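You operate a simulated robot arm through the tools that you are given. There is no shell and no other tool.

The job below is to be done with a simulated two-armed robot. You get a single attempt, and the scene is never put back.

TASK
Press green caps on all four corners of the panel on the turntable.
Fine: go round by the knob's marks, 1st to 4th, and leave it on 4th; the panel stays on the turntable.

The check looks at the end state, three seconds after you hand in, the way a careful person would. Anything else that was tipped, shoved, dropped, spilled or broken makes it a failure. A push-on lid holds only when it is set on centred and level and pressed home; a screw cap is set on level and turned clockwise until tight.

THE ROBOT
Two 6-joint arms with fingered hands on one trunk, hanging from a carriage that runs on a gantry, over the field with the corners [1132, 592], [-25, 44], [961, -2034], [2117, -1486] (x, y) and turns from -344 to 344 degrees about z. Base frame: it is fixed where the carriage stands at the start and does not move with it; the origin is on the floor, on the carriage's upright axis, x ahead of it, y to its left, z up. Readings come in mm, degrees, newtons and seconds.
The left shoulder is at the start at [40, 152, 1527], the right one opposite. With the tool pointing down near the work surface each hand reaches from about 500 to 800 mm from the robot's upright axis, wherever it stands, measured 20 degrees to its own side. Places, roughly: box of green caps [2000, -500, 750]; cream panel [2000, -500, 1250]; lever of the corner press [1900, -800, 1000]; turntable knob [1500, -600, 800]. Payload 4 kg a hand.
The tool frame of a hand sits at the grasp point between the pads (the TCP): z along the fingers, y along the line on which they close. The tips reach 30 mm beyond it. The gripper opens to 104 mm; its body begins 35 mm behind the TCP. The gripper is a hand of 5 fingers: y runs from the thumb to the fingers, the wrist lies at [-15, -104, -178] in the tool frame, and closing takes about 1.5 s.
Orientation is that of the tool frame in the base frame, as [roll, pitch, yaw] about the fixed x, y, z axes, in that order (R = Rz(yaw) Ry(pitch) Rx(roll)). With the fingers straight down and the wrist toward the robot, the tool's x, y and z point along [0, 1, 0], [1, 0, 0] and [0, 0, -1] of the base frame.

THE INTERFACE
- The arms move only by the tool jog_arm. It takes "left_plan", "right_plan" or both (then of equal length, played together; a hand with none holds still); each is a list of rows, each a list of 3 entries, a list of its own where there are three numbers: the shift along the tool's x, y, z in mm, then the turn, a rotation vector about the tool's x, y, z in degrees, then the closure, from 0 (fully open) to 1 (shut). In form: [[[x, y, z], [wx, wy, wz], fingers], ...]. A call has 1 to 20 rows; each row shifts and turns the commanded pose from where the row before left it, along the tool's axes as they then stand. Rows are played at 5 a second. More than 50 mm and 8.6 degrees between two rows, or a gripper value outside its range, and nothing of the call is played. Where a pose cannot be reached the arm comes as near as it can. A force on the tool above 80 N (or 10 N above the force at the start of the call, whichever is more), or a blocked arm, ends the call early, and 0.2 s more pass. The fingers move at their own pace (about 45 mm/s each) and stop on an object; they squeeze with about 23 N. The grip force told is the motor's: it shows also when the fingers shut on nothing. Time passes only in rows, and 0.2 s behind the last, so rows that do not move let the fingers close. The reply holds the time, the measured pose of the TCP, the force on the tool along the base axes, the opening and the grip force, in the units named above and with some noise, with the torque about the TCP (base axes, N m) and any sound that the robot's microphone picked up.
- Cameras (640 x 400 px; columns grow to the right, rows downward): "scene" is now at [244.7, -17.4, 1801.6]; the picture's right is [-0.21, -0.98, 0.00], its down [-0.74, 0.16, -0.65] and it looks along [0.63, -0.13, -0.76] (base axes); focal length 283 px, centre (320, 200). "left" rides on the left gripper at [-60, -83, -120] in its tool frame; the picture's right is [-0.79, -0.29, 0.54], its down [0.56, -0.71, 0.44] and it looks along [0.26, 0.65, 0.72] (tool axes); focal length 234 px, centre (320, 200). "right" rides on the right gripper at [60, -84, -119] in its tool frame; the picture's right is [-0.79, 0.29, -0.54], its down [-0.56, -0.71, 0.44] and it looks along [-0.26, 0.65, 0.72] (tool axes); focal length 234 px, centre (320, 200). There is no depth. A picture from a camera that has moved, and an enlarged one, comes with that camera's place and axes in the base frame and with its lens. The place of the scene camera against the robot may be out by one fixed shift of up to 18 mm in any direction.
- grab_frame(camera): a new picture of that camera. No time passes.
- raise_lower(by): slides the trunk up (or, below 0, down) by that many mm; the arms and the scene camera ride with it, the base frame stays. It gives what a move gives, with no picture.
- drive_base(legs): drives the robot by 1 to 6 legs, each [ahead, left, turn to the left] in mm, mm and degrees, along the robot's own axes; the way and the turn of a leg run together, so that a leg with both is an arc; at most 1500 mm and 180 degrees a leg. The arms and the cameras ride along, it lands a little off, and it stops where it bumps. It keeps to its track: a leg is cut to what the track allows. It gives what a move gives.
- preshape(shape, hand): the hand has 5 fingers and takes this shape, open, in about a second: jaw (thumb against the fingers, like two jaws); tri (thumb and two fingers); tip (a fingertip pinch); poke (one finger out to press); point (the index stretched); flat (the hand flat); cup (the hand cupped); fist (a fist). The gripper value then closes the fingers along that shape, each until it touches; the sizes above hold for jaw. It gives what a move gives, with no picture.
- head_to(pan, tilt): turns the head with the scene camera to pan (to the left, within 86 degrees either way) and tilt (down, from -29 to 69), counted from straight ahead of the robot. It gives what a move gives.
- inspect(camera, box): a new picture of the part [left, top, right, bottom] of that camera's present view, enlarged. No time passes.
- close_job(): hands the job in; it is judged then, once.

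Places have to be worked out from the pictures, the camera data and where the tool is seen. Open the grippers and draw the arms clear of the work before you hand the job in, unless the task says otherwise.

The tools are called after "Request:" by a JSON object that holds its "method" and its "body". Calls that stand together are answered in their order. jog_arm: Moves the arms, as the interface text tells. Its arguments: {"type":"object","properties":{"left_plan":{"type":"array","items":{"type":"array"}},"right_plan":{"type":"array","items":{"type":"array"}}},"required":[]} The other tools are called the same way: raise_lower (by) moves the trunk up or down; preshape (shape, hand) gives the hand a shape; drive_base (legs) drives the base; head_to (pan, tilt) turns the head that bears the scene camera; grab_frame (camera) takes a picture; inspect (camera, box) takes an enlarged picture of a part of a camera's view; close_job () hands the job in.

At the start:

```text
t: 0.0
left_position: [591.4, 196.9, 1000.7]
left_tool_rot: [-180.0, 0.0, 90.0]
left_force: [0.8, -0.2, 0.4]
left_wrist_torque: [-0.01, -0.04, -0.01]
left_grip_width: 103.4
left_grasp_force: 0.0
left_shape: jaw
right_position: [542.3, -277.7, 1214.5]
right_tool_rot: [179.8, -0.2, 89.6]
right_force: [0.4, -1.0, 0.4]
right_wrist_torque: [0.0, 0.01, 0.0]
right_grip_width: 103.8
right_grasp_force: 0.1
right_shape: jaw
trunk travel left (down, up): [-700.0, 100.0]
robot x, y, heading: [-0.3, 0.2, 0.1]
head pan, tilt (commanded): [-12.0, 49.6]
```

scene: 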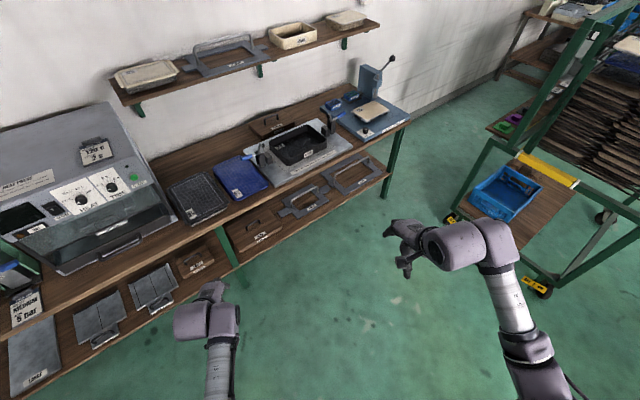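
right: 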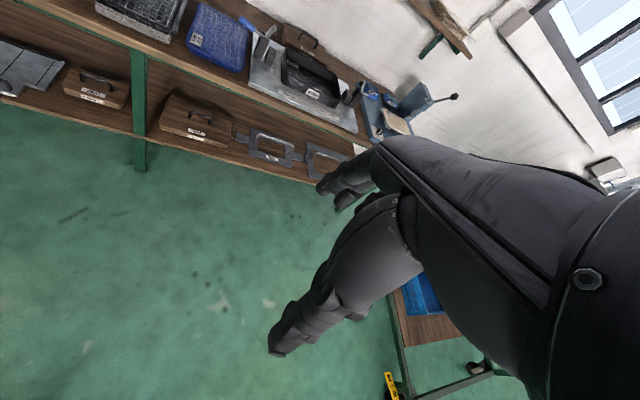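
left: 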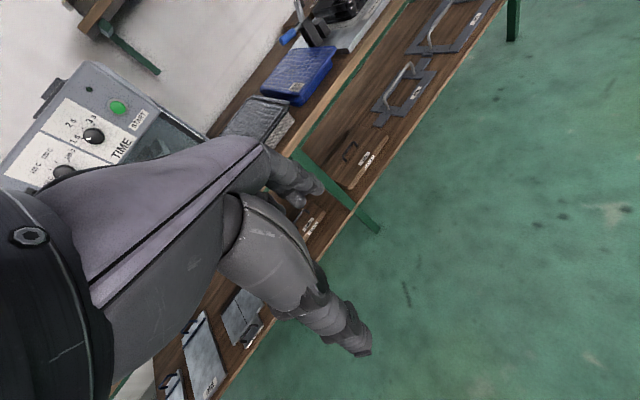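

The start picture shows a workbench with a press, a wall shelf and some rack on the right. I'll turn the head toward the named places (about 15-20 degrees right) to see panel, press and knob.

Request:
{"method": "head_to", "body": {"pan": -16, "tilt": 25}}

Request:
{"method": "grab_frame", "body": {"camera": "scene"}}

```text
t: 0.9
left_position: [590.5, 195.8, 999.7]
left_tool_rot: [180.0, 0.0, 90.0]
left_force: [0.0, 0.6, 0.1]
left_wrist_torque: [-0.01, 0.01, 0.02]
left_grip_width: 103.5
left_grasp_force: 0.1
left_shape: jaw
right_position: [541.7, -278.0, 1214.9]
right_tool_rot: [179.9, -0.2, 89.6]
right_force: [-0.6, 0.8, -0.4]
right_wrist_torque: [0.02, -0.02, 0.02]
right_grip_width: 103.3
right_grasp_force: 0.1
right_shape: jaw
trunk travel left (down, up): [-700.0, 100.0]
robot x, y, heading: [-2.1, -1.1, -0.2]
head pan, tilt (commanded): [-16.0, 25.0]
```

```text
taken
camera scene: at [257.6, -26.7, 1838.4], right [-0.28, -0.96, 0.0], down [-0.41, 0.12, -0.91], along [0.87, -0.25, -0.42], focal length 283 px, centre (320, 200)
```

scene: 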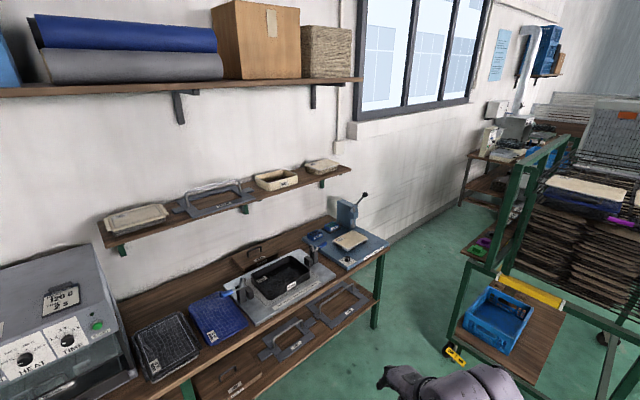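

I see the corner press at the right end of the bench with a cream panel, and perhaps a green box on the cart. I'll zoom into these parts.

Request:
{"method": "inspect", "body": {"camera": "scene", "box": [280, 180, 400, 280]}}

Request:
{"method": "inspect", "body": {"camera": "scene", "box": [440, 150, 640, 370]}}

Request:
{"method": "inspect", "body": {"camera": "scene", "box": [90, 150, 360, 260]}}

```text
4.00 times, centred on (340, 230) of scene
camera zoom: at [257.6, -26.7, 1838.4], right [-0.28, -0.96, 0.0], down [-0.41, 0.12, -0.91], along [0.87, -0.25, -0.42], focal length 1134 px, centre (240, 80)
```

zoom: 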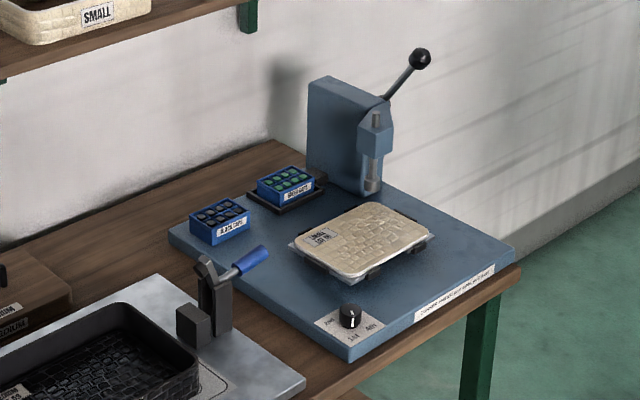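

```text
1.82 times, centred on (540, 260) of scene
camera zoom: at [257.6, -26.7, 1838.4], right [-0.28, -0.96, 0.0], down [-0.41, 0.12, -0.91], along [0.87, -0.25, -0.42], focal length 515 px, centre (-80, 91)
```

zoom: 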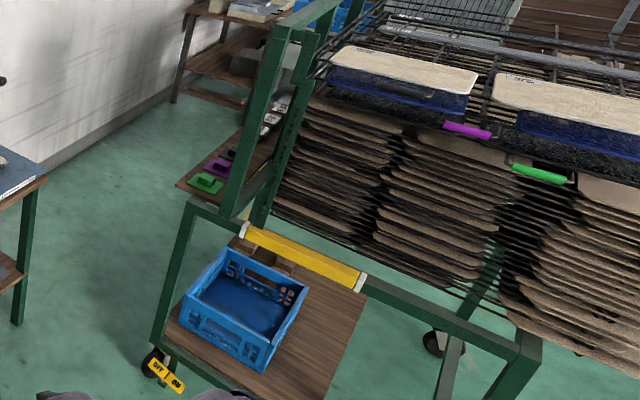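

```text
2.37 times, centred on (225, 205) of scene
camera zoom: at [257.6, -26.7, 1838.4], right [-0.28, -0.96, 0.0], down [-0.41, 0.12, -0.91], along [0.87, -0.25, -0.42], focal length 672 px, centre (545, 188)
```

zoom: 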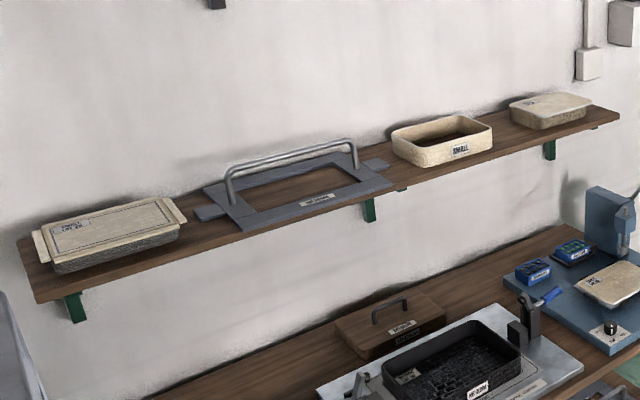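

The blue base plate carries the press, turntable with cream panel, a knob plate and two cap boxes; room axes look turned ~25 degrees. I'll turn to face the wall squarely and move along the bench, staying well back first.

Request:
{"method": "drive_base", "body": {"legs": [[0, 0, 25.4], [250, -1150, 0]]}}

Request:
{"method": "head_to", "body": {"pan": -10, "tilt": 40}}

Request:
{"method": "grab_frame", "body": {"camera": "scene"}}

```text
t: 8.2
left_position: [1171.0, -515.9, 1000.6]
left_tool_rot: [-179.9, 0.0, 114.8]
left_force: [0.9, -0.3, 0.8]
left_wrist_torque: [-0.02, -0.01, -0.02]
left_grip_width: 103.7
left_grasp_force: 0.0
left_shape: jaw
right_position: [1325.0, -966.2, 1214.5]
right_tool_rot: [179.9, -0.2, 114.3]
right_force: [-0.2, 0.7, -0.4]
right_wrist_torque: [-0.01, -0.01, 0.02]
right_grip_width: 103.3
right_grasp_force: 0.0
right_shape: jaw
trunk travel left (down, up): [-700.0, 100.0]
robot x, y, heading: [714.9, -941.5, 24.5]
head pan, tilt (commanded): [-16.0, 25.0]
```

```text
t: 9.0
left_position: [1171.7, -515.3, 998.6]
left_tool_rot: [179.9, 0.0, 114.8]
left_force: [0.0, -0.1, 0.6]
left_wrist_torque: [0.0, 0.01, 0.01]
left_grip_width: 103.6
left_grasp_force: 0.0
left_shape: jaw
right_position: [1326.2, -966.6, 1214.8]
right_tool_rot: [179.9, -0.2, 114.4]
right_force: [-0.6, -0.2, -0.1]
right_wrist_torque: [0.01, -0.01, 0.02]
right_grip_width: 103.4
right_grasp_force: 0.0
right_shape: jaw
trunk travel left (down, up): [-700.0, 100.0]
robot x, y, heading: [718.1, -942.1, 24.7]
head pan, tilt (commanded): [-10.0, 40.0]
```

```text
taken
camera scene: at [953.6, -853.4, 1815.2], right [0.25, -0.97, 0.0], down [-0.62, -0.16, -0.77], along [0.74, 0.19, -0.64], focal length 283 px, centre (320, 200)
```

scene: 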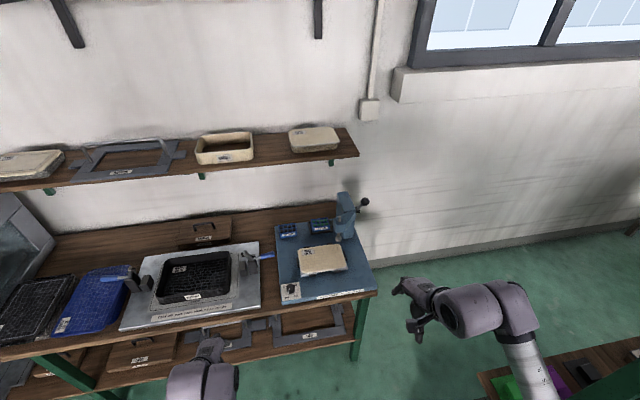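

The station is now a bit left of centre. I'll zoom into it for labels.

Request:
{"method": "inspect", "body": {"camera": "scene", "box": [265, 180, 385, 310]}}

Request:
{"method": "inspect", "body": {"camera": "scene", "box": [270, 270, 390, 310]}}

Request:
{"method": "inspect", "body": {"camera": "scene", "box": [270, 190, 380, 250]}}

```text
3.08 times, centred on (325, 245) of scene
camera zoom: at [953.6, -853.4, 1815.2], right [0.25, -0.97, 0.0], down [-0.62, -0.16, -0.77], along [0.74, 0.19, -0.64], focal length 872 px, centre (305, 62)
```

zoom: 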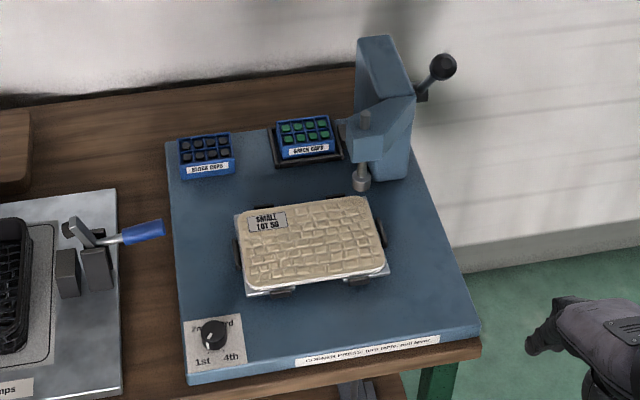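

```text
5.33 times, centred on (330, 290) of scene
camera zoom: at [953.6, -853.4, 1815.2], right [0.25, -0.97, 0.0], down [-0.62, -0.16, -0.77], along [0.74, 0.19, -0.64], focal length 1512 px, centre (267, -280)
```

zoom: 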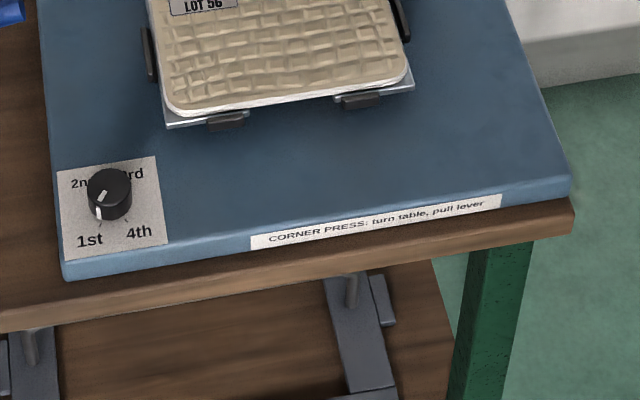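

```text
5.82 times, centred on (325, 220) of scene
camera zoom: at [953.6, -853.4, 1815.2], right [0.25, -0.97, 0.0], down [-0.62, -0.16, -0.77], along [0.74, 0.19, -0.64], focal length 1649 px, centre (291, 84)
```

zoom: 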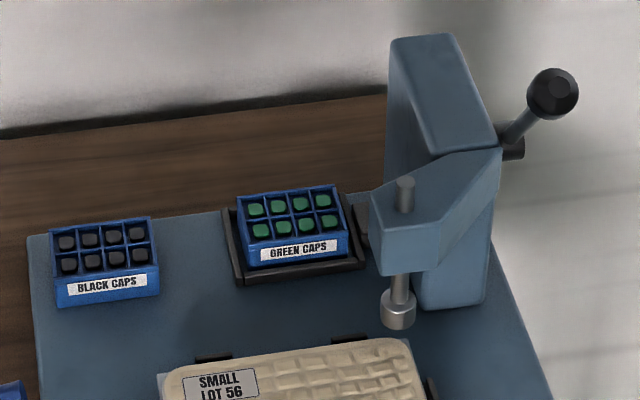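

The label says "CORNER PRESS: turn table, pull lever", the green box already sits in the feed tray, and the knob points to 1st. Before moving closer I'll check the cart on my right for clearance.

Request:
{"method": "head_to", "body": {"pan": -60, "tilt": 35}}

Request:
{"method": "grab_frame", "body": {"camera": "scene"}}

```text
t: 10.2
left_position: [1171.5, -516.7, 1000.3]
left_tool_rot: [180.0, 0.0, 114.8]
left_force: [0.1, -0.3, 0.4]
left_wrist_torque: [-0.03, 0.02, 0.0]
left_grip_width: 104.0
left_grasp_force: 0.1
left_shape: jaw
right_position: [1326.2, -966.3, 1216.7]
right_tool_rot: [179.9, -0.2, 114.3]
right_force: [0.1, -0.7, 0.1]
right_wrist_torque: [0.01, 0.03, 0.0]
right_grip_width: 103.6
right_grasp_force: 0.1
right_shape: jaw
trunk travel left (down, up): [-700.0, 100.0]
robot x, y, heading: [716.2, -939.8, 24.7]
head pan, tilt (commanded): [-60.0, 35.0]
```

```text
taken
camera scene: at [943.2, -925.8, 1822.7], right [-0.58, -0.82, 0.0], down [-0.47, 0.33, -0.82], along [0.67, -0.47, -0.57], focal length 283 px, centre (320, 200)
```

scene: 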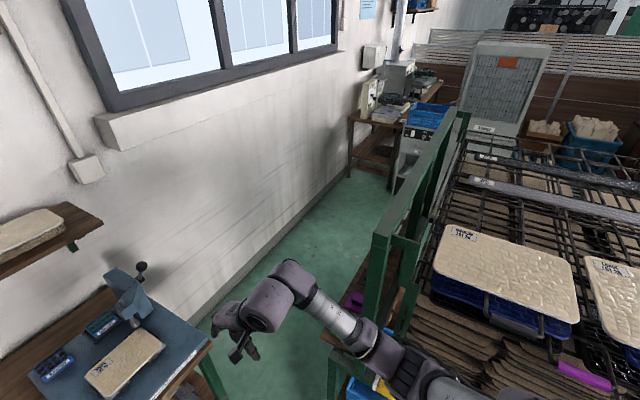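

The cart's near corner is roughly 525 mm to my right, 350 ahead. I'll raise the trunk for clearance, shift left, go ahead past the cart, then shift right to stand in front of the press.

Request:
{"method": "raise_lower", "body": {"by": 100}}

Request:
{"method": "drive_base", "body": {"legs": [[0, 120, 0], [380, 0, 0.6], [0, -210, 0]]}}

Request:
{"method": "head_to", "body": {"pan": -10, "tilt": 55}}

Request:
{"method": "grab_frame", "body": {"camera": "scene"}}

```text
t: 11.5
left_position: [1172.1, -516.1, 1099.5]
left_tool_rot: [-179.9, 0.0, 114.8]
left_force: [-0.2, 0.7, 1.4]
left_wrist_torque: [0.01, 0.04, 0.0]
left_grip_width: 104.0
left_grasp_force: 0.0
left_shape: jaw
right_position: [1325.3, -965.3, 1314.9]
right_tool_rot: [180.0, -0.2, 114.3]
right_force: [0.3, 0.2, 0.1]
right_wrist_torque: [0.02, -0.01, -0.01]
right_grip_width: 103.3
right_grasp_force: 0.1
right_shape: jaw
trunk travel left (down, up): [-800.0, 0.0]
robot x, y, heading: [714.6, -943.4, 25.0]
head pan, tilt (commanded): [-60.0, 35.0]
```

```text
t: 16.0
left_position: [1546.8, -427.5, 1099.1]
left_tool_rot: [-180.0, 0.0, 115.3]
left_force: [1.0, 0.1, 0.8]
left_wrist_torque: [0.0, 0.01, 0.0]
left_grip_width: 103.7
left_grasp_force: 0.1
left_shape: jaw
right_position: [1704.6, -877.0, 1315.2]
right_tool_rot: [179.9, -0.2, 114.8]
right_force: [-0.4, 0.1, -0.2]
right_wrist_torque: [0.01, -0.03, 0.01]
right_grip_width: 103.7
right_grasp_force: 0.1
right_shape: jaw
trunk travel left (down, up): [-800.0, 0.0]
robot x, y, heading: [1095.2, -855.9, 25.3]
head pan, tilt (commanded): [-60.0, 35.0]
```

```text
t: 17.1
left_position: [1546.7, -427.0, 1100.2]
left_tool_rot: [179.9, -0.1, 115.2]
left_force: [0.0, 0.6, 0.3]
left_wrist_torque: [0.01, 0.0, 0.0]
left_grip_width: 103.8
left_grasp_force: 0.1
left_shape: jaw
right_position: [1706.1, -876.9, 1315.7]
right_tool_rot: [180.0, -0.2, 114.9]
right_force: [-0.7, -0.3, 0.3]
right_wrist_torque: [0.0, -0.01, -0.03]
right_grip_width: 103.8
right_grasp_force: 0.1
right_shape: jaw
trunk travel left (down, up): [-800.0, 0.0]
robot x, y, heading: [1095.3, -857.5, 25.1]
head pan, tilt (commanded): [-10.0, 55.0]
```

```text
taken
camera scene: at [1319.9, -770.8, 1894.5], right [0.26, -0.97, 0.0], down [-0.79, -0.21, -0.57], along [0.55, 0.15, -0.82], focal length 283 px, centre (320, 200)
```

scene: 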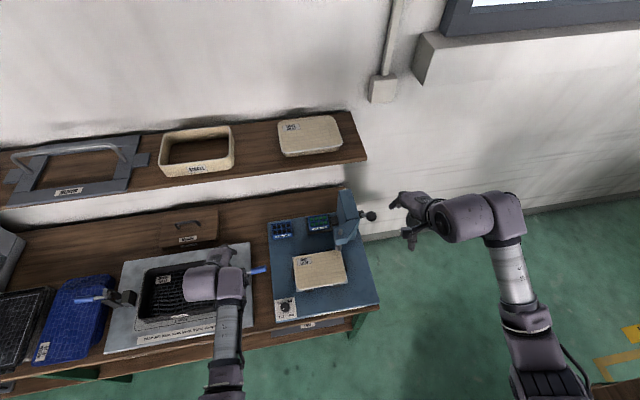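

I'm in front of the press now. I'll zoom in for a detailed look at the press, knob, and lever.

Request:
{"method": "inspect", "body": {"camera": "scene", "box": [260, 180, 390, 325]}}

Request:
{"method": "inspect", "body": {"camera": "scene", "box": [320, 180, 400, 260]}}

Request:
{"method": "inspect", "body": {"camera": "scene", "box": [265, 285, 325, 325]}}

Request:
{"method": "grab_frame", "body": {"camera": "right"}}

Request:
{"method": "grab_frame", "body": {"camera": "left"}}

```text
2.76 times, centred on (325, 252) of scene
camera zoom: at [1319.9, -770.8, 1894.5], right [0.26, -0.97, 0.0], down [-0.79, -0.21, -0.57], along [0.55, 0.15, -0.82], focal length 782 px, centre (306, 55)
```

zoom: 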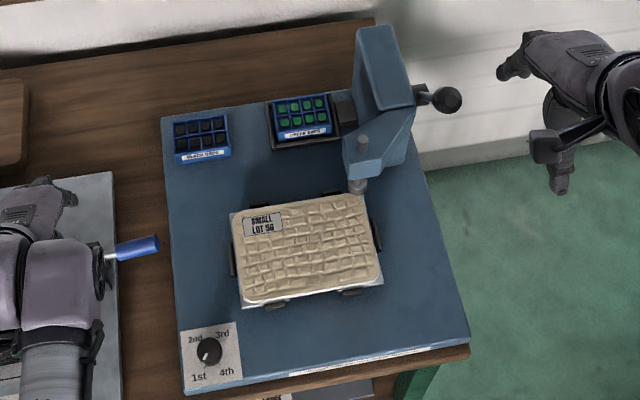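

```text
5.00 times, centred on (360, 220) of scene
camera zoom: at [1319.9, -770.8, 1894.5], right [0.26, -0.97, 0.0], down [-0.79, -0.21, -0.57], along [0.55, 0.15, -0.82], focal length 1417 px, centre (120, 100)
```

zoom: 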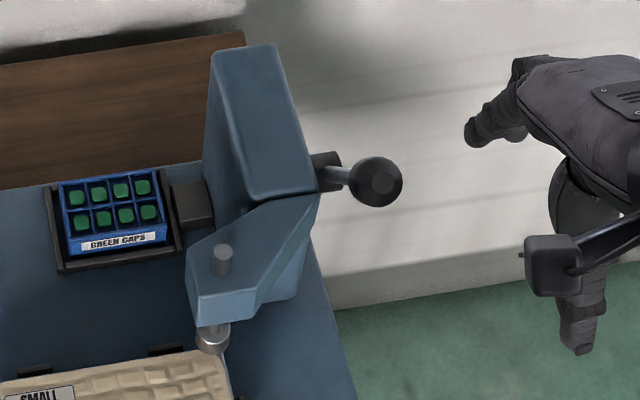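

```text
10.00 times, centred on (295, 305) of scene
camera zoom: at [1319.9, -770.8, 1894.5], right [0.26, -0.97, 0.0], down [-0.79, -0.21, -0.57], along [0.55, 0.15, -0.82], focal length 2834 px, centre (570, -850)
```

zoom: 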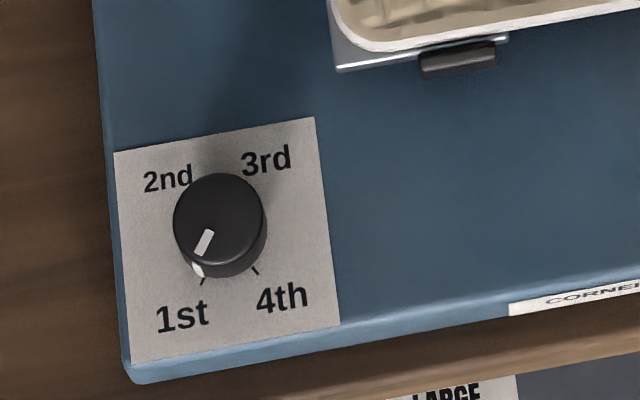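

```text
taken
camera right: at [1604.0, -858.1, 1434.8], right [0.59, -0.6, 0.54], down [-0.41, -0.8, -0.44], along [0.7, 0.04, -0.72], focal length 234 px, centre (320, 200)
```

right: 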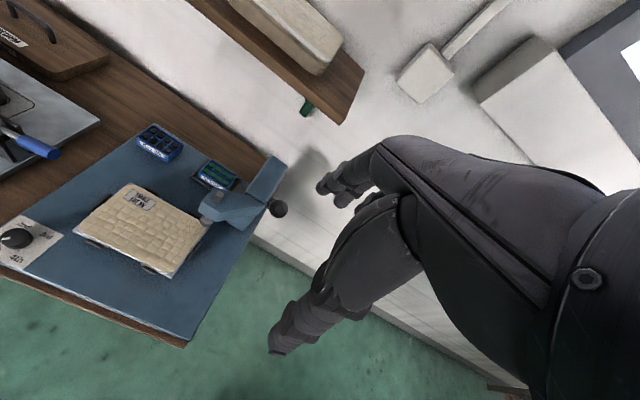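

```text
taken
camera left: at [1496.9, -517.8, 1220.0], right [0.08, -0.84, -0.54], down [-0.88, 0.2, -0.44], along [0.48, 0.51, -0.72], focal length 234 px, centre (320, 200)
```

left: 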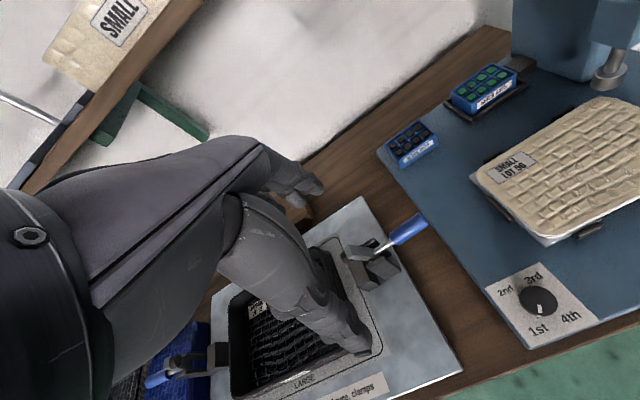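

Triangulating: knob about (1549,-572, top ~818), lever ball about (1862,-806,1057) with its pivot behind and below, so it pulls toward me and down. First I move the left hand (still high) over the knob and turn it 45° counter-clockwise for a clockwise stroke later, with tri shape.

Request:
{"method": "preshape", "body": {"hand": "left", "shape": "tri"}}

Request:
{"method": "jog_arm", "body": {"left_plan": [[[-33, -15, 0], [0, 0, 0], 0.0], [[-33, -15, 0], [0, 0, 0], 0.0], [[-33, -15, 0], [0, 0, 0], 0.0], [[-33, -15, 0], [0, 0, 0], 0.0], [[0, 0, 0], [0, 0, -7.5], 0.0], [[0, 0, 0], [0, 0, -7.5], 0.0], [[0, 0, 0], [0, 0, -7.5], 0.0], [[0, 0, 0], [0, 0, -7.5], 0.0], [[0, 0, 0], [0, 0, -7.5], 0.0], [[0, 0, 0], [0, 0, -7.5], 0.0], [[0, 0, 0], [0, 0, 0], 0.0]]}}

Request:
{"method": "grab_frame", "body": {"camera": "scene"}}

Request:
{"method": "grab_frame", "body": {"camera": "left"}}

```text
t: 18.0
left_position: [1546.7, -428.6, 1101.2]
left_tool_rot: [-180.0, -0.1, 115.3]
left_force: [0.3, -0.1, 0.4]
left_wrist_torque: [-0.01, 0.0, -0.05]
left_grip_width: 103.5
left_grasp_force: 0.0
left_shape: tri
right_position: [1704.4, -876.5, 1315.0]
right_tool_rot: [179.9, -0.3, 114.7]
right_force: [0.4, -1.0, 0.9]
right_wrist_torque: [-0.04, 0.02, 0.04]
right_grip_width: 104.0
right_grasp_force: 0.1
right_shape: jaw
trunk travel left (down, up): [-800.0, 0.0]
robot x, y, heading: [1096.8, -859.3, 25.0]
head pan, tilt (commanded): [-10.0, 55.0]
```

```text
t: 18.9
left_position: [1510.9, -437.4, 1092.0]
left_tool_rot: [178.9, -10.0, 117.5]
left_force: [-0.2, -0.6, -0.1]
left_wrist_torque: [0.01, 0.01, 0.0]
left_grip_width: 103.9
left_grasp_force: 0.1
left_shape: tri
left hand out of reach, approached as far as the arm can: row 4
right_position: [1705.6, -877.7, 1314.9]
right_tool_rot: [179.8, -0.3, 114.8]
right_force: [0.4, 0.8, 1.2]
right_wrist_torque: [-0.01, 0.03, -0.01]
right_grip_width: 103.6
right_grasp_force: 0.1
right_shape: jaw
trunk travel left (down, up): [-800.0, 0.0]
robot x, y, heading: [1093.8, -859.9, 25.0]
head pan, tilt (commanded): [-10.0, 55.0]
stopped in row 4 (left hand): the arm was blocked; the commanded pose is now the measured one
```

```text
taken
camera scene: at [1319.8, -770.7, 1894.5], right [0.26, -0.96, 0.0], down [-0.79, -0.21, -0.57], along [0.55, 0.15, -0.82], focal length 283 px, centre (320, 200)
```

scene: 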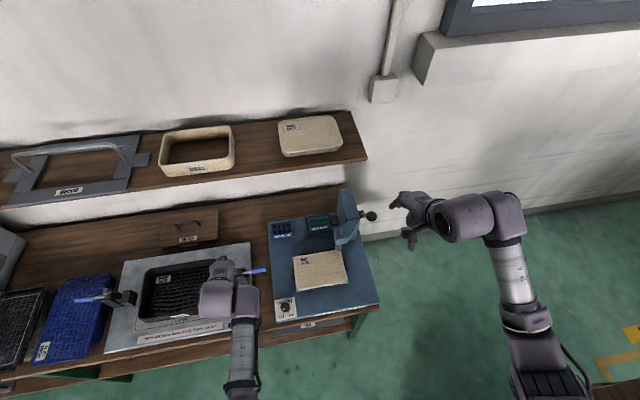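

```text
taken
camera left: at [1471.8, -547.7, 1198.6], right [0.06, -0.73, -0.68], down [-0.91, 0.24, -0.34], along [0.41, 0.64, -0.65], focal length 234 px, centre (320, 200)
```

left: 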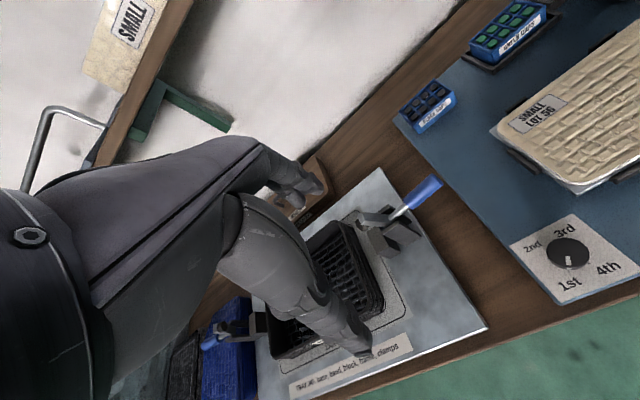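

The left hand was too folded to reach inward at this height; the reach should improve lower down. I'll level the hand and descend to about z=935 (still above the toggle clamp at ~870) before moving sideways.

Request:
{"method": "jog_arm", "body": {"left_plan": [[[0, 0, 30], [0.5, -5, 1.1], 0.0], [[0, 0, 30], [0.6, -5, 1.2], 0.0], [[0, 0, 40], [0, 0, 0], 0.0], [[0, 0, 40], [0, 0, 0], 0.0], [[0, 0, 18], [0, 0, 0], 0.0], [[0, 0, 0], [0, 0, 0], 0.0]]}}

Request:
{"method": "grab_frame", "body": {"camera": "scene"}}

```text
t: 20.3
left_position: [1510.1, -432.9, 945.1]
left_tool_rot: [-179.8, 0.1, 114.8]
left_force: [-0.2, 0.2, 1.0]
left_wrist_torque: [-0.03, 0.01, 0.01]
left_grip_width: 103.6
left_grasp_force: 0.0
left_shape: tri
left hand out of reach, approached as far as the arm can: row 5
right_position: [1705.6, -875.7, 1315.3]
right_tool_rot: [179.9, -0.3, 114.8]
right_force: [1.4, -0.6, 0.2]
right_wrist_torque: [0.01, -0.03, 0.0]
right_grip_width: 103.8
right_grasp_force: 0.0
right_shape: jaw
trunk travel left (down, up): [-800.0, 0.0]
robot x, y, heading: [1095.5, -856.6, 25.0]
head pan, tilt (commanded): [-10.0, 55.0]
```

```text
taken
camera scene: at [1319.8, -770.7, 1894.5], right [0.26, -0.96, 0.0], down [-0.79, -0.21, -0.57], along [0.55, 0.15, -0.82], focal length 283 px, centre (320, 200)
```

scene: 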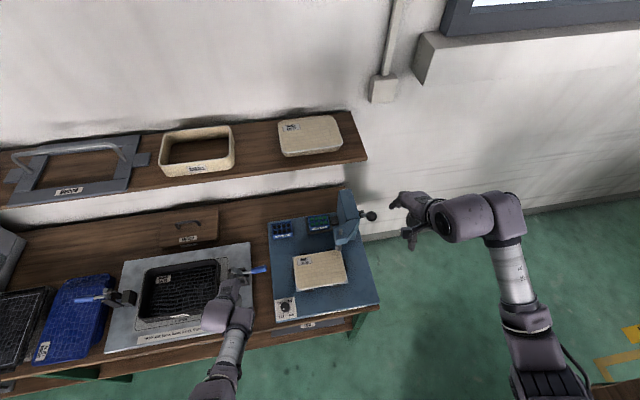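

The arm is near its limit at this shoulder height. I'll raise the left hand relative to the trunk and lower the trunk correspondingly, and check the cart clearance to the right.

Request:
{"method": "jog_arm", "body": {"left_plan": [[[0, 0, -45], [0, 0, 0], 0.0], [[0, 0, -45], [0, 0, 0], 0.0], [[0, 0, -45], [0, 0, 0], 0.0], [[0, 0, -45], [0, 0, 0], 0.0], [[0, 0, 0], [0, 0, 0], 0.0]]}}

Request:
{"method": "head_to", "body": {"pan": -86, "tilt": 50}}

Request:
{"method": "grab_frame", "body": {"camera": "scene"}}

```text
t: 21.5
left_position: [1508.9, -432.5, 1122.3]
left_tool_rot: [-179.6, 0.2, 115.0]
left_force: [0.6, 0.6, -0.1]
left_wrist_torque: [-0.02, -0.03, 0.01]
left_grip_width: 103.9
left_grasp_force: 0.0
left_shape: tri
right_position: [1705.2, -876.6, 1314.9]
right_tool_rot: [179.9, -0.3, 114.7]
right_force: [0.1, -0.8, 0.8]
right_wrist_torque: [-0.03, 0.01, -0.03]
right_grip_width: 103.8
right_grasp_force: 0.0
right_shape: jaw
trunk travel left (down, up): [-800.0, 0.0]
robot x, y, heading: [1094.3, -856.2, 25.6]
head pan, tilt (commanded): [-10.0, 55.0]
```

```text
t: 23.0
left_position: [1510.3, -432.9, 1122.6]
left_tool_rot: [-179.7, 0.1, 114.9]
left_force: [0.6, -0.5, 0.4]
left_wrist_torque: [0.01, -0.02, -0.02]
left_grip_width: 103.8
left_grasp_force: 0.1
left_shape: tri
right_position: [1704.5, -876.7, 1315.5]
right_tool_rot: [179.9, -0.2, 114.8]
right_force: [0.2, -0.4, 0.3]
right_wrist_torque: [0.0, 0.0, 0.01]
right_grip_width: 103.4
right_grasp_force: 0.1
right_shape: jaw
trunk travel left (down, up): [-800.0, 0.0]
robot x, y, heading: [1096.6, -856.2, 25.1]
head pan, tilt (commanded): [-85.9, 50.0]
```

```text
taken
camera scene: at [1287.9, -856.8, 1901.0], right [-0.87, -0.49, 0.0], down [-0.38, 0.67, -0.64], along [0.31, -0.56, -0.77], focal length 283 px, centre (320, 200)
```

scene: 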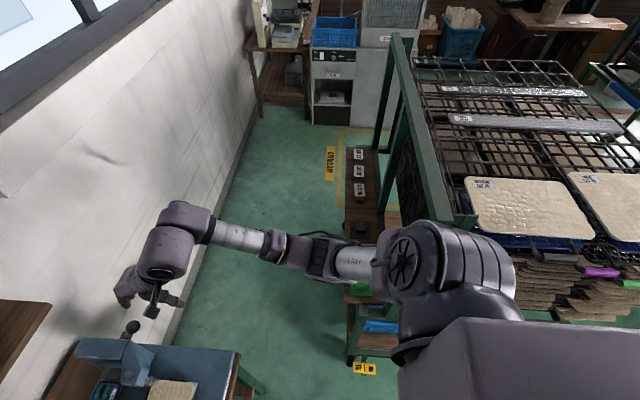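

The cart's tall corner is about 395 mm right and slightly behind, so there's not much room to shift right. I'll lower the trunk 170 mm and test the left hand's inward reach from there.

Request:
{"method": "raise_lower", "body": {"by": -170}}

Request:
{"method": "jog_arm", "body": {"left_plan": [[[-20, 0, 0], [0, 0, 0], 0.0], [[-20, 0, 0], [0, 0, 0], 0.0], [[-20, 0, 0], [0, 0, 0], 0.0], [[0, 0, 0], [0, 0, 0], 0.0]]}}

Request:
{"method": "head_to", "body": {"pan": -5, "tilt": 55}}

Request:
{"method": "grab_frame", "body": {"camera": "scene"}}

```text
t: 24.9
left_position: [1509.1, -431.4, 955.4]
left_tool_rot: [-179.7, 0.1, 114.8]
left_force: [-0.3, 0.8, -0.9]
left_wrist_torque: [-0.03, 0.02, -0.01]
left_grip_width: 103.6
left_grasp_force: 0.0
left_shape: tri
right_position: [1704.5, -877.6, 1144.5]
right_tool_rot: [179.9, -0.2, 114.8]
right_force: [-0.5, -0.1, -0.5]
right_wrist_torque: [-0.01, 0.0, 0.03]
right_grip_width: 103.8
right_grasp_force: 0.1
right_shape: jaw
trunk travel left (down, up): [-630.0, 170.0]
robot x, y, heading: [1099.2, -857.0, 25.3]
head pan, tilt (commanded): [-85.9, 50.0]
```

```text
t: 26.1
left_position: [1516.8, -448.0, 950.8]
left_tool_rot: [-179.7, -3.8, 115.8]
left_force: [-0.5, -0.2, 1.3]
left_wrist_torque: [-0.04, 0.01, 0.03]
left_grip_width: 103.8
left_grasp_force: 0.0
left_shape: tri
right_position: [1704.2, -875.5, 1144.7]
right_tool_rot: [179.9, -0.2, 114.8]
right_force: [0.0, 0.0, -0.3]
right_wrist_torque: [0.0, 0.0, 0.02]
right_grip_width: 103.6
right_grasp_force: 0.1
right_shape: jaw
trunk travel left (down, up): [-630.0, 170.0]
robot x, y, heading: [1097.7, -857.7, 25.3]
head pan, tilt (commanded): [-85.9, 50.0]
stopped in row 4 (left hand): the arm was blocked; the commanded pose is now the measured one
```

```text
t: 27.7
left_position: [1516.8, -449.2, 950.4]
left_tool_rot: [-179.6, -3.7, 115.7]
left_force: [-0.7, -0.6, 0.2]
left_wrist_torque: [0.02, 0.02, 0.0]
left_grip_width: 103.6
left_grasp_force: 0.0
left_shape: tri
right_position: [1704.1, -875.9, 1145.2]
right_tool_rot: [179.9, -0.2, 114.7]
right_force: [-0.1, 0.5, -0.2]
right_wrist_torque: [0.01, 0.03, 0.02]
right_grip_width: 103.6
right_grasp_force: 0.1
right_shape: jaw
trunk travel left (down, up): [-630.0, 170.0]
robot x, y, heading: [1096.2, -854.7, 25.2]
head pan, tilt (commanded): [-5.0, 55.0]
```

```text
taken
camera scene: at [1317.9, -764.8, 1724.5], right [0.34, -0.94, 0.0], down [-0.77, -0.28, -0.57], along [0.54, 0.2, -0.82], focal length 283 px, centre (320, 200)
```

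scene: 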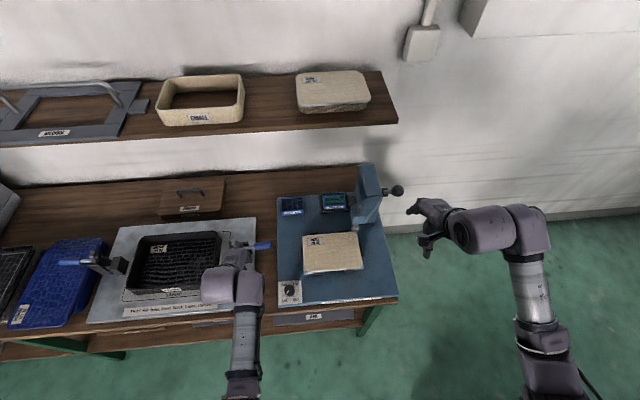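

The arm is limited inward near 19° left with this hand yaw. I'll back off, level the hand and test how yaw affects reach by turning the hand 45° counter-clockwise here.

Request:
{"method": "jog_arm", "body": {"left_plan": [[[25, 0, 0], [-0.4, -3.7, 0.5], 0.0], [[0, 0, 0], [0, 0, -7.5], 0.0], [[0, 0, 0], [0, 0, -7.5], 0.0], [[0, 0, 0], [0, 0, -7.5], 0.0], [[0, 0, 0], [0, 0, -7.5], 0.0], [[0, 0, 0], [0, 0, -7.5], 0.0], [[0, 0, 0], [0, 0, -7.5], 0.0], [[0, 0, 0], [0, 0, 0], 0.0]]}}

Request:
{"method": "grab_frame", "body": {"camera": "scene"}}

```text
t: 29.7
left_position: [1486.8, -403.5, 943.6]
left_tool_rot: [178.7, -2.2, 161.0]
left_force: [-0.1, -0.1, 0.3]
left_wrist_torque: [-0.02, 0.0, 0.02]
left_grip_width: 103.7
left_grasp_force: 0.1
left_shape: tri
right_position: [1704.6, -877.2, 1145.3]
right_tool_rot: [179.9, -0.3, 114.8]
right_force: [0.0, -0.1, 0.8]
right_wrist_torque: [0.01, 0.0, -0.01]
right_grip_width: 103.6
right_grasp_force: 0.0
right_shape: jaw
trunk travel left (down, up): [-630.0, 170.0]
robot x, y, heading: [1097.4, -856.2, 25.1]
head pan, tilt (commanded): [-5.0, 55.0]
stopped in row 8 (left hand): the arm was blocked; the commanded pose is now the measured one
```

```text
taken
camera scene: at [1317.9, -764.7, 1724.5], right [0.35, -0.94, 0.0], down [-0.77, -0.28, -0.57], along [0.54, 0.2, -0.82], focal length 283 px, centre (320, 200)
```

scene: 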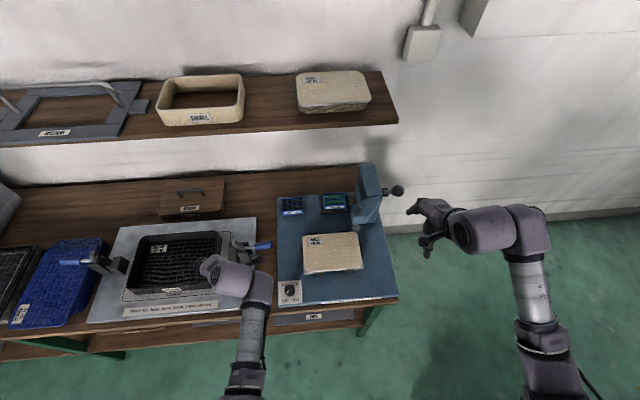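

The constraint is that the left wrist must stay left of the shoulder line (~170 mm left). So the fingers should point rightward (wrist to the left) when working at the knob; I'll test turning the hand clockwise to −45° and then toward −135°.

Request:
{"method": "jog_arm", "body": {"left_plan": [[[0, 0, -20], [1.3, -2.2, 5], 0.0], [[0, 0, 0], [0, 0, 8], 0.0], [[0, 0, 0], [0, 0, 8], 0.0], [[0, 0, 0], [0, 0, 8], 0.0], [[0, 0, 0], [0, 0, 8], 0.0], [[0, 0, 0], [0, 0, 8], 0.0], [[0, 0, 0], [0, 0, 8], 0.0], [[0, 0, 0], [0, 0, 8], 0.0], [[0, 0, 0], [0, 0, 8], 0.0], [[0, 0, 0], [0, 0, 8], 0.0], [[0, 0, 0], [0, 0, 8], 0.0], [[0, 0, 0], [0, 0, 6], 0.0], [[0, 0, 0], [0, 0, 0], 0.0]]}}

Request:
{"method": "grab_frame", "body": {"camera": "scene"}}

```text
t: 32.5
left_position: [1489.6, -405.8, 964.8]
left_tool_rot: [180.0, 0.2, 69.9]
left_force: [0.7, 0.5, -0.3]
left_wrist_torque: [0.02, 0.01, -0.02]
left_grip_width: 103.8
left_grasp_force: 0.1
left_shape: tri
right_position: [1703.2, -875.4, 1145.0]
right_tool_rot: [179.9, -0.2, 114.9]
right_force: [-0.4, 0.0, -1.2]
right_wrist_torque: [0.01, 0.01, 0.0]
right_grip_width: 103.8
right_grasp_force: 0.1
right_shape: jaw
trunk travel left (down, up): [-630.0, 170.0]
robot x, y, heading: [1099.1, -856.1, 25.4]
head pan, tilt (commanded): [-5.0, 55.0]
```

```text
taken
camera scene: at [1317.9, -764.8, 1724.5], right [0.35, -0.94, 0.0], down [-0.77, -0.28, -0.57], along [0.54, 0.2, -0.82], focal length 283 px, centre (320, 200)
```

scene: 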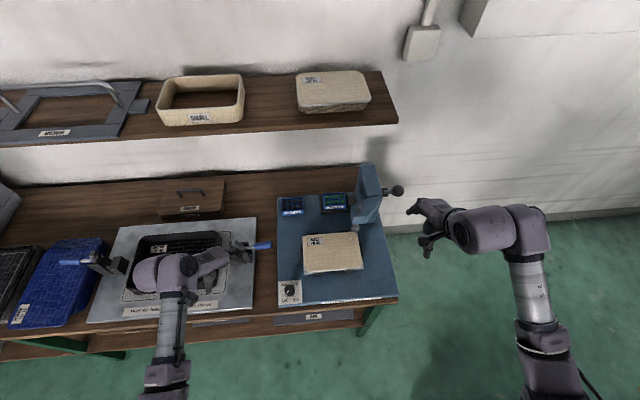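

−45° works cleanly. I'll continue clockwise toward −135° to learn the wrist's range.

Request:
{"method": "jog_arm", "body": {"left_plan": [[[0, 0, 0], [0, 0, 8], 0.0], [[0, 0, 0], [0, 0, 8], 0.0], [[0, 0, 0], [0, 0, 8], 0.0], [[0, 0, 0], [0, 0, 8], 0.0], [[0, 0, 0], [0, 0, 8], 0.0], [[0, 0, 0], [0, 0, 8], 0.0], [[0, 0, 0], [0, 0, 8], 0.0], [[0, 0, 0], [0, 0, 8], 0.0], [[0, 0, 0], [0, 0, 8], 0.0], [[0, 0, 0], [0, 0, 8], 0.0], [[0, 0, 0], [0, 0, 8], 0.0], [[0, 0, 0], [0, 0, 0], 0.0]]}}

Request:
{"method": "grab_frame", "body": {"camera": "scene"}}

```text
t: 35.1
left_position: [1479.3, -409.2, 969.9]
left_tool_rot: [179.8, 0.0, -18.1]
left_force: [0.1, 0.4, -0.3]
left_wrist_torque: [-0.03, -0.04, 0.01]
left_grip_width: 103.7
left_grasp_force: 0.1
left_shape: tri
left hand out of reach, approached as far as the arm can: row 10, 11
right_position: [1704.7, -876.5, 1145.0]
right_tool_rot: [179.9, -0.2, 114.8]
right_force: [-1.3, -0.1, -0.1]
right_wrist_torque: [-0.02, 0.0, -0.02]
right_grip_width: 104.0
right_grasp_force: 0.0
right_shape: jaw
trunk travel left (down, up): [-630.0, 170.0]
robot x, y, heading: [1098.7, -855.1, 25.1]
head pan, tilt (commanded): [-5.0, 55.0]
```

```text
taken
camera scene: at [1317.8, -764.8, 1724.4], right [0.35, -0.94, 0.0], down [-0.77, -0.28, -0.57], along [0.54, 0.2, -0.82], focal length 283 px, centre (320, 200)
```

scene: 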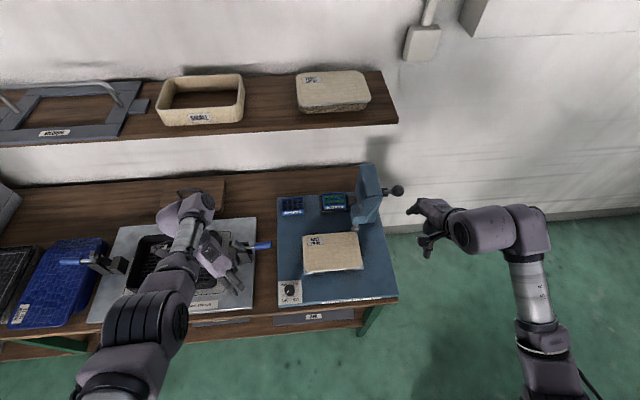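

Reach numbers now make sense: wrist must be within ~650 mm of the shoulder and outside the shoulder line. Plan: lower the trunk further, shift right a little, left hand works the knob with wrist to the left, right hand grips the lever ball with wrist to the right. First I raise both hands and turn them.

Request:
{"method": "jog_arm", "body": {"left_plan": [[[0, 0, -16], [0, 0, -8], 0.0], [[0, 0, -16], [0, 0, -8], 0.0], [[0, 0, -16], [0, 0, -8], 0.0], [[0, 0, -16], [0, 0, -8], 0.0], [[0, 0, -16], [0, 0, -8], 0.0], [[0, 0, -16], [0, 0, -8], 0.0], [[0, 0, -16], [0, 0, -8], 0.0], [[0, 0, -16], [0, 0, -8], 0.0], [[0, 0, -16], [0, 0, -8], 0.0], [[0, 0, -16], [0, 0, -8], 0.0], [[0, 0, -16], [0, 0, -3], 0.0], [[0, 0, 0], [0, 0, 0], 0.0]], "right_plan": [[[0, 0, -12], [0, 0, -8], 0.0], [[0, 0, -12], [0, 0, -8], 0.0], [[0, 0, -12], [0, 0, -8], 0.0], [[0, 0, -12], [0, 0, -8], 0.0], [[0, 0, -12], [0, 0, -8], 0.0], [[0, 0, -12], [0, 0, -8], 0.0], [[0, 0, -12], [0, 0, -8], 0.0], [[0, 0, -12], [0, 0, -8], 0.0], [[0, 0, -12], [0, 0, -8], 0.0], [[0, 0, -12], [0, 0, -8], 0.0], [[0, 0, -12], [0, 0, -8], 0.0], [[0, 0, 0], [0, 0, -2], 0.0]]}}

Request:
{"method": "grab_frame", "body": {"camera": "scene"}}

```text
t: 37.7
left_position: [1480.3, -408.4, 1146.5]
left_tool_rot: [180.0, 0.2, 65.2]
left_force: [0.7, -0.4, -0.1]
left_wrist_torque: [0.0, -0.01, 0.02]
left_grip_width: 103.8
left_grasp_force: 0.2
left_shape: tri
right_position: [1491.2, -940.8, 1264.8]
right_tool_rot: [179.6, 2.2, -163.2]
right_force: [-0.7, 0.4, 0.8]
right_wrist_torque: [0.01, 0.01, 0.0]
right_grip_width: 103.6
right_grasp_force: 0.0
right_shape: jaw
right hand out of reach, approached as far as the arm can: row 1, 2, 3, 4, 5, 6, 7, 8, 9, 10, 11
trunk travel left (down, up): [-630.0, 170.0]
robot x, y, heading: [1095.8, -857.0, 25.2]
head pan, tilt (commanded): [-5.0, 55.0]
```

```text
taken
camera scene: at [1317.9, -764.7, 1724.5], right [0.35, -0.94, 0.0], down [-0.77, -0.28, -0.57], along [0.54, 0.2, -0.82], focal length 283 px, centre (320, 200)
```

scene: 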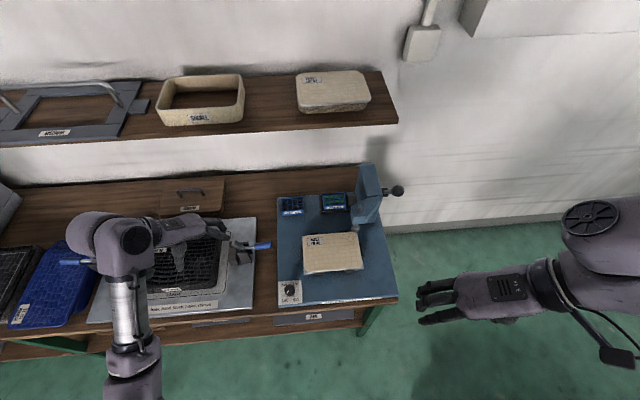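

The right hand hit a height limit relative to its shoulder and drew back. I'll bring its commanded pose back down 130 mm and check whether it returns to the intended place with the new yaw.

Request:
{"method": "jog_arm", "body": {"right_plan": [[[0, 0, 22], [0, 0, 0], 0.0], [[0, 0, 22], [0, 0, 0], 0.0], [[0, 0, 22], [0, 0, 0], 0.0], [[0, 0, 22], [0, 0, 0], 0.0], [[0, 0, 22], [0, 0, 0], 0.0], [[0, 0, 22], [0, 0, 0], 0.0], [[0, 0, 0], [0, 0, 0], 0.0], [[0, 0, 0], [0, 0, 0], 0.0]]}}

Request:
{"method": "grab_frame", "body": {"camera": "scene"}}

```text
t: 39.5
left_position: [1479.7, -409.0, 1145.1]
left_tool_rot: [179.9, 0.2, 65.0]
left_force: [0.6, 0.2, -0.4]
left_wrist_torque: [-0.03, -0.03, 0.01]
left_grip_width: 103.8
left_grasp_force: 0.0
left_shape: tri
right_position: [1494.2, -941.1, 1133.2]
right_tool_rot: [179.7, 2.1, -163.4]
right_force: [-0.6, 0.1, -0.2]
right_wrist_torque: [0.0, 0.0, 0.0]
right_grip_width: 104.1
right_grasp_force: 0.1
right_shape: jaw
right hand out of reach, approached as far as the arm can: row 6
trunk travel left (down, up): [-630.0, 170.0]
robot x, y, heading: [1101.9, -857.5, 25.3]
head pan, tilt (commanded): [-5.0, 55.0]
```

```text
taken
camera scene: at [1317.9, -764.8, 1724.5], right [0.35, -0.94, 0.0], down [-0.77, -0.28, -0.57], along [0.54, 0.2, -0.82], focal length 283 px, centre (320, 200)
```

scene: 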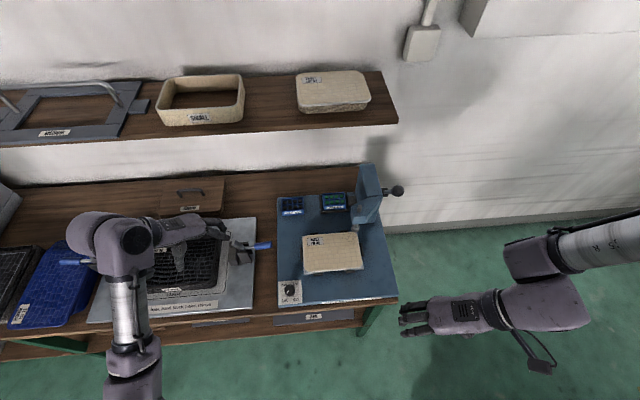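

The right hand dropped straight down and is now too close in. I'll move it ahead ~200 mm at this height.

Request:
{"method": "jog_arm", "body": {"right_plan": [[[-40, 0, 0], [0, 0, 0], 0.0], [[-40, 0, 0], [0, 0, 0], 0.0], [[-40, 0, 0], [0, 0, 0], 0.0], [[-40, 0, 0], [0, 0, 0], 0.0], [[-40, 0, 0], [0, -2, -5], 0.0], [[0, 0, 0], [0, 0, -3], 0.0], [[0, 0, 0], [0, 0, 0], 0.0]]}}

Request:
{"method": "grab_frame", "body": {"camera": "scene"}}

```text
t: 41.1
left_position: [1480.1, -408.7, 1146.7]
left_tool_rot: [179.9, 0.1, 65.0]
left_force: [-0.4, 0.9, 0.8]
left_wrist_torque: [0.02, 0.0, -0.05]
left_grip_width: 103.7
left_grasp_force: 0.0
left_shape: tri
right_position: [1652.4, -989.5, 1157.7]
right_tool_rot: [-179.8, 4.2, -155.4]
right_force: [0.1, 0.9, 0.8]
right_wrist_torque: [-0.02, 0.0, -0.02]
right_grip_width: 104.0
right_grasp_force: 0.1
right_shape: jaw
right hand out of reach, approached as far as the arm can: row 1, 2, 3, 4, 5, 6
trunk travel left (down, up): [-630.0, 170.0]
robot x, y, heading: [1095.1, -856.8, 25.1]
head pan, tilt (commanded): [-5.0, 55.0]
```

```text
taken
camera scene: at [1317.9, -764.8, 1724.5], right [0.35, -0.94, 0.0], down [-0.77, -0.28, -0.57], along [0.54, 0.2, -0.82], focal length 283 px, centre (320, 200)
```

scene: 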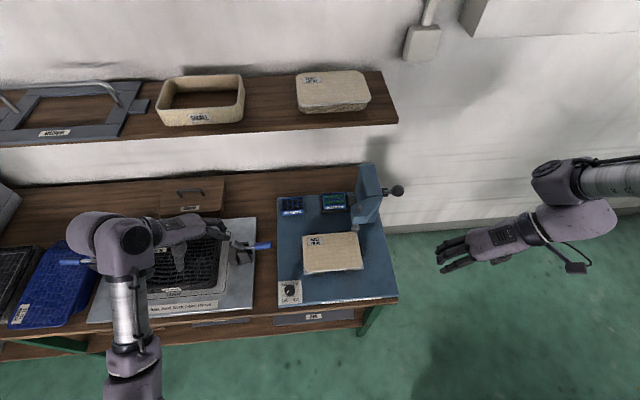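

The right hand gets pushed outward at this relative height. I'll go lower with it (toward z≈1047), level it, then move it left/inward to test reach.

Request:
{"method": "jog_arm", "body": {"right_plan": [[[0, 0, 22], [-0.2, 4.2, 0], 0.0], [[0, 0, 22], [0, 0, 0], 0.0], [[0, 0, 22], [0, 0, 0], 0.0], [[0, 0, 22], [0, 0, 0], 0.0], [[0, 0, 22], [0, 0, 0], 0.0], [[0, 25, 0], [0, 0, 0], 0.0], [[0, 25, 0], [0, 0, 0], 0.0], [[0, 25, 0], [0, 0, 0], 0.0], [[-20, 20, 0], [0, 0, 0], 0.0], [[-20, 0, 0], [0, 0, 0], 0.0], [[0, 0, 0], [0, 0, 0], 0.0]]}}

Request:
{"method": "grab_frame", "body": {"camera": "scene"}}

```text
t: 43.5
left_position: [1480.2, -408.8, 1146.1]
left_tool_rot: [179.9, 0.2, 65.0]
left_force: [0.1, 0.3, 0.4]
left_wrist_torque: [-0.02, 0.01, -0.01]
left_grip_width: 103.6
left_grasp_force: 0.1
left_shape: tri
right_position: [1602.1, -994.7, 1105.5]
right_tool_rot: [180.0, 0.0, -155.3]
right_force: [0.0, 0.2, 0.9]
right_wrist_torque: [0.0, 0.0, -0.01]
right_grip_width: 104.0
right_grasp_force: 0.0
right_shape: jaw
right hand out of reach, approached as far as the arm can: row 1, 2, 3, 4, 5, 6, 7, 8, 9, 10
trunk travel left (down, up): [-630.0, 170.0]
robot x, y, heading: [1094.6, -858.4, 25.0]
head pan, tilt (commanded): [-5.0, 55.0]
```

```text
taken
camera scene: at [1317.9, -764.8, 1724.5], right [0.35, -0.94, 0.0], down [-0.77, -0.28, -0.57], along [0.54, 0.2, -0.82], focal length 283 px, centre (320, 200)
```

scene: 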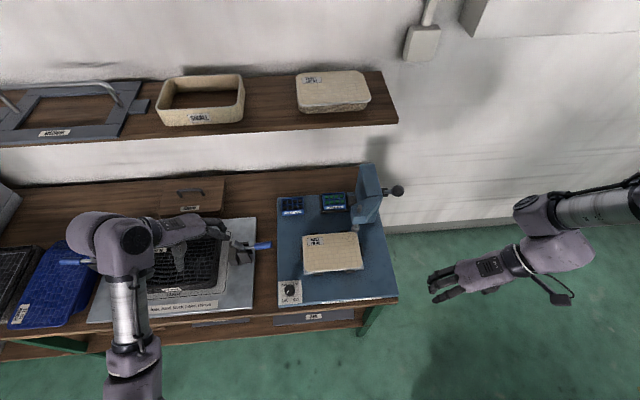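

The right arm is stuck in an awkward configuration. I'll unwind it: turn the right hand back clockwise toward its original yaw, then lower it before trying again (the left hand managed the mirrored turn when lower).

Request:
{"method": "jog_arm", "body": {"right_plan": [[[0, 0, 0], [0, 0, 8], 0.0], [[0, 0, 0], [0, 0, 8], 0.0], [[0, 0, 0], [0, 0, 8], 0.0], [[0, 0, 0], [0, 0, 8], 0.0], [[0, 0, 0], [0, 0, 8], 0.0], [[0, 0, 0], [0, 0, 8], 0.0], [[0, 0, 0], [0, 0, 8], 0.0], [[0, 0, 0], [0, 0, 8], 0.0], [[0, 0, 0], [0, 0, 8], 0.0], [[0, 0, 0], [0, 0, 8], 0.0], [[0, 0, 0], [0, 0, 8], 0.0], [[0, 0, 0], [0, 0, 0], 0.0]]}}

Request:
{"method": "grab_frame", "body": {"camera": "scene"}}

```text
t: 46.1
left_position: [1480.4, -409.0, 1146.2]
left_tool_rot: [179.9, 0.1, 65.1]
left_force: [-0.5, -0.9, 0.4]
left_wrist_torque: [0.02, 0.0, 0.02]
left_grip_width: 104.0
left_grasp_force: 0.1
left_shape: tri
right_position: [1603.2, -1030.3, 1116.2]
right_tool_rot: [-176.2, 0.1, 127.6]
right_force: [-1.0, 0.3, 0.5]
right_wrist_torque: [-0.01, 0.0, 0.0]
right_grip_width: 103.8
right_grasp_force: 0.0
right_shape: jaw
right hand out of reach, approached as far as the arm can: row 8, 9, 10, 11
trunk travel left (down, up): [-630.0, 170.0]
robot x, y, heading: [1097.1, -856.3, 25.3]
head pan, tilt (commanded): [-5.0, 55.0]
```

```text
taken
camera scene: at [1317.9, -764.8, 1724.5], right [0.35, -0.94, 0.0], down [-0.77, -0.28, -0.57], along [0.54, 0.2, -0.82], focal length 283 px, centre (320, 200)
```

scene: 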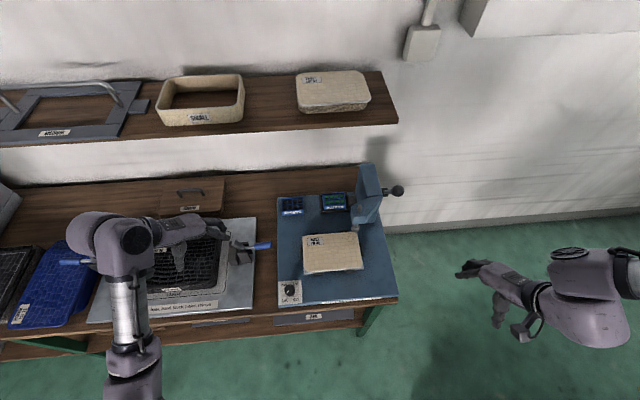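

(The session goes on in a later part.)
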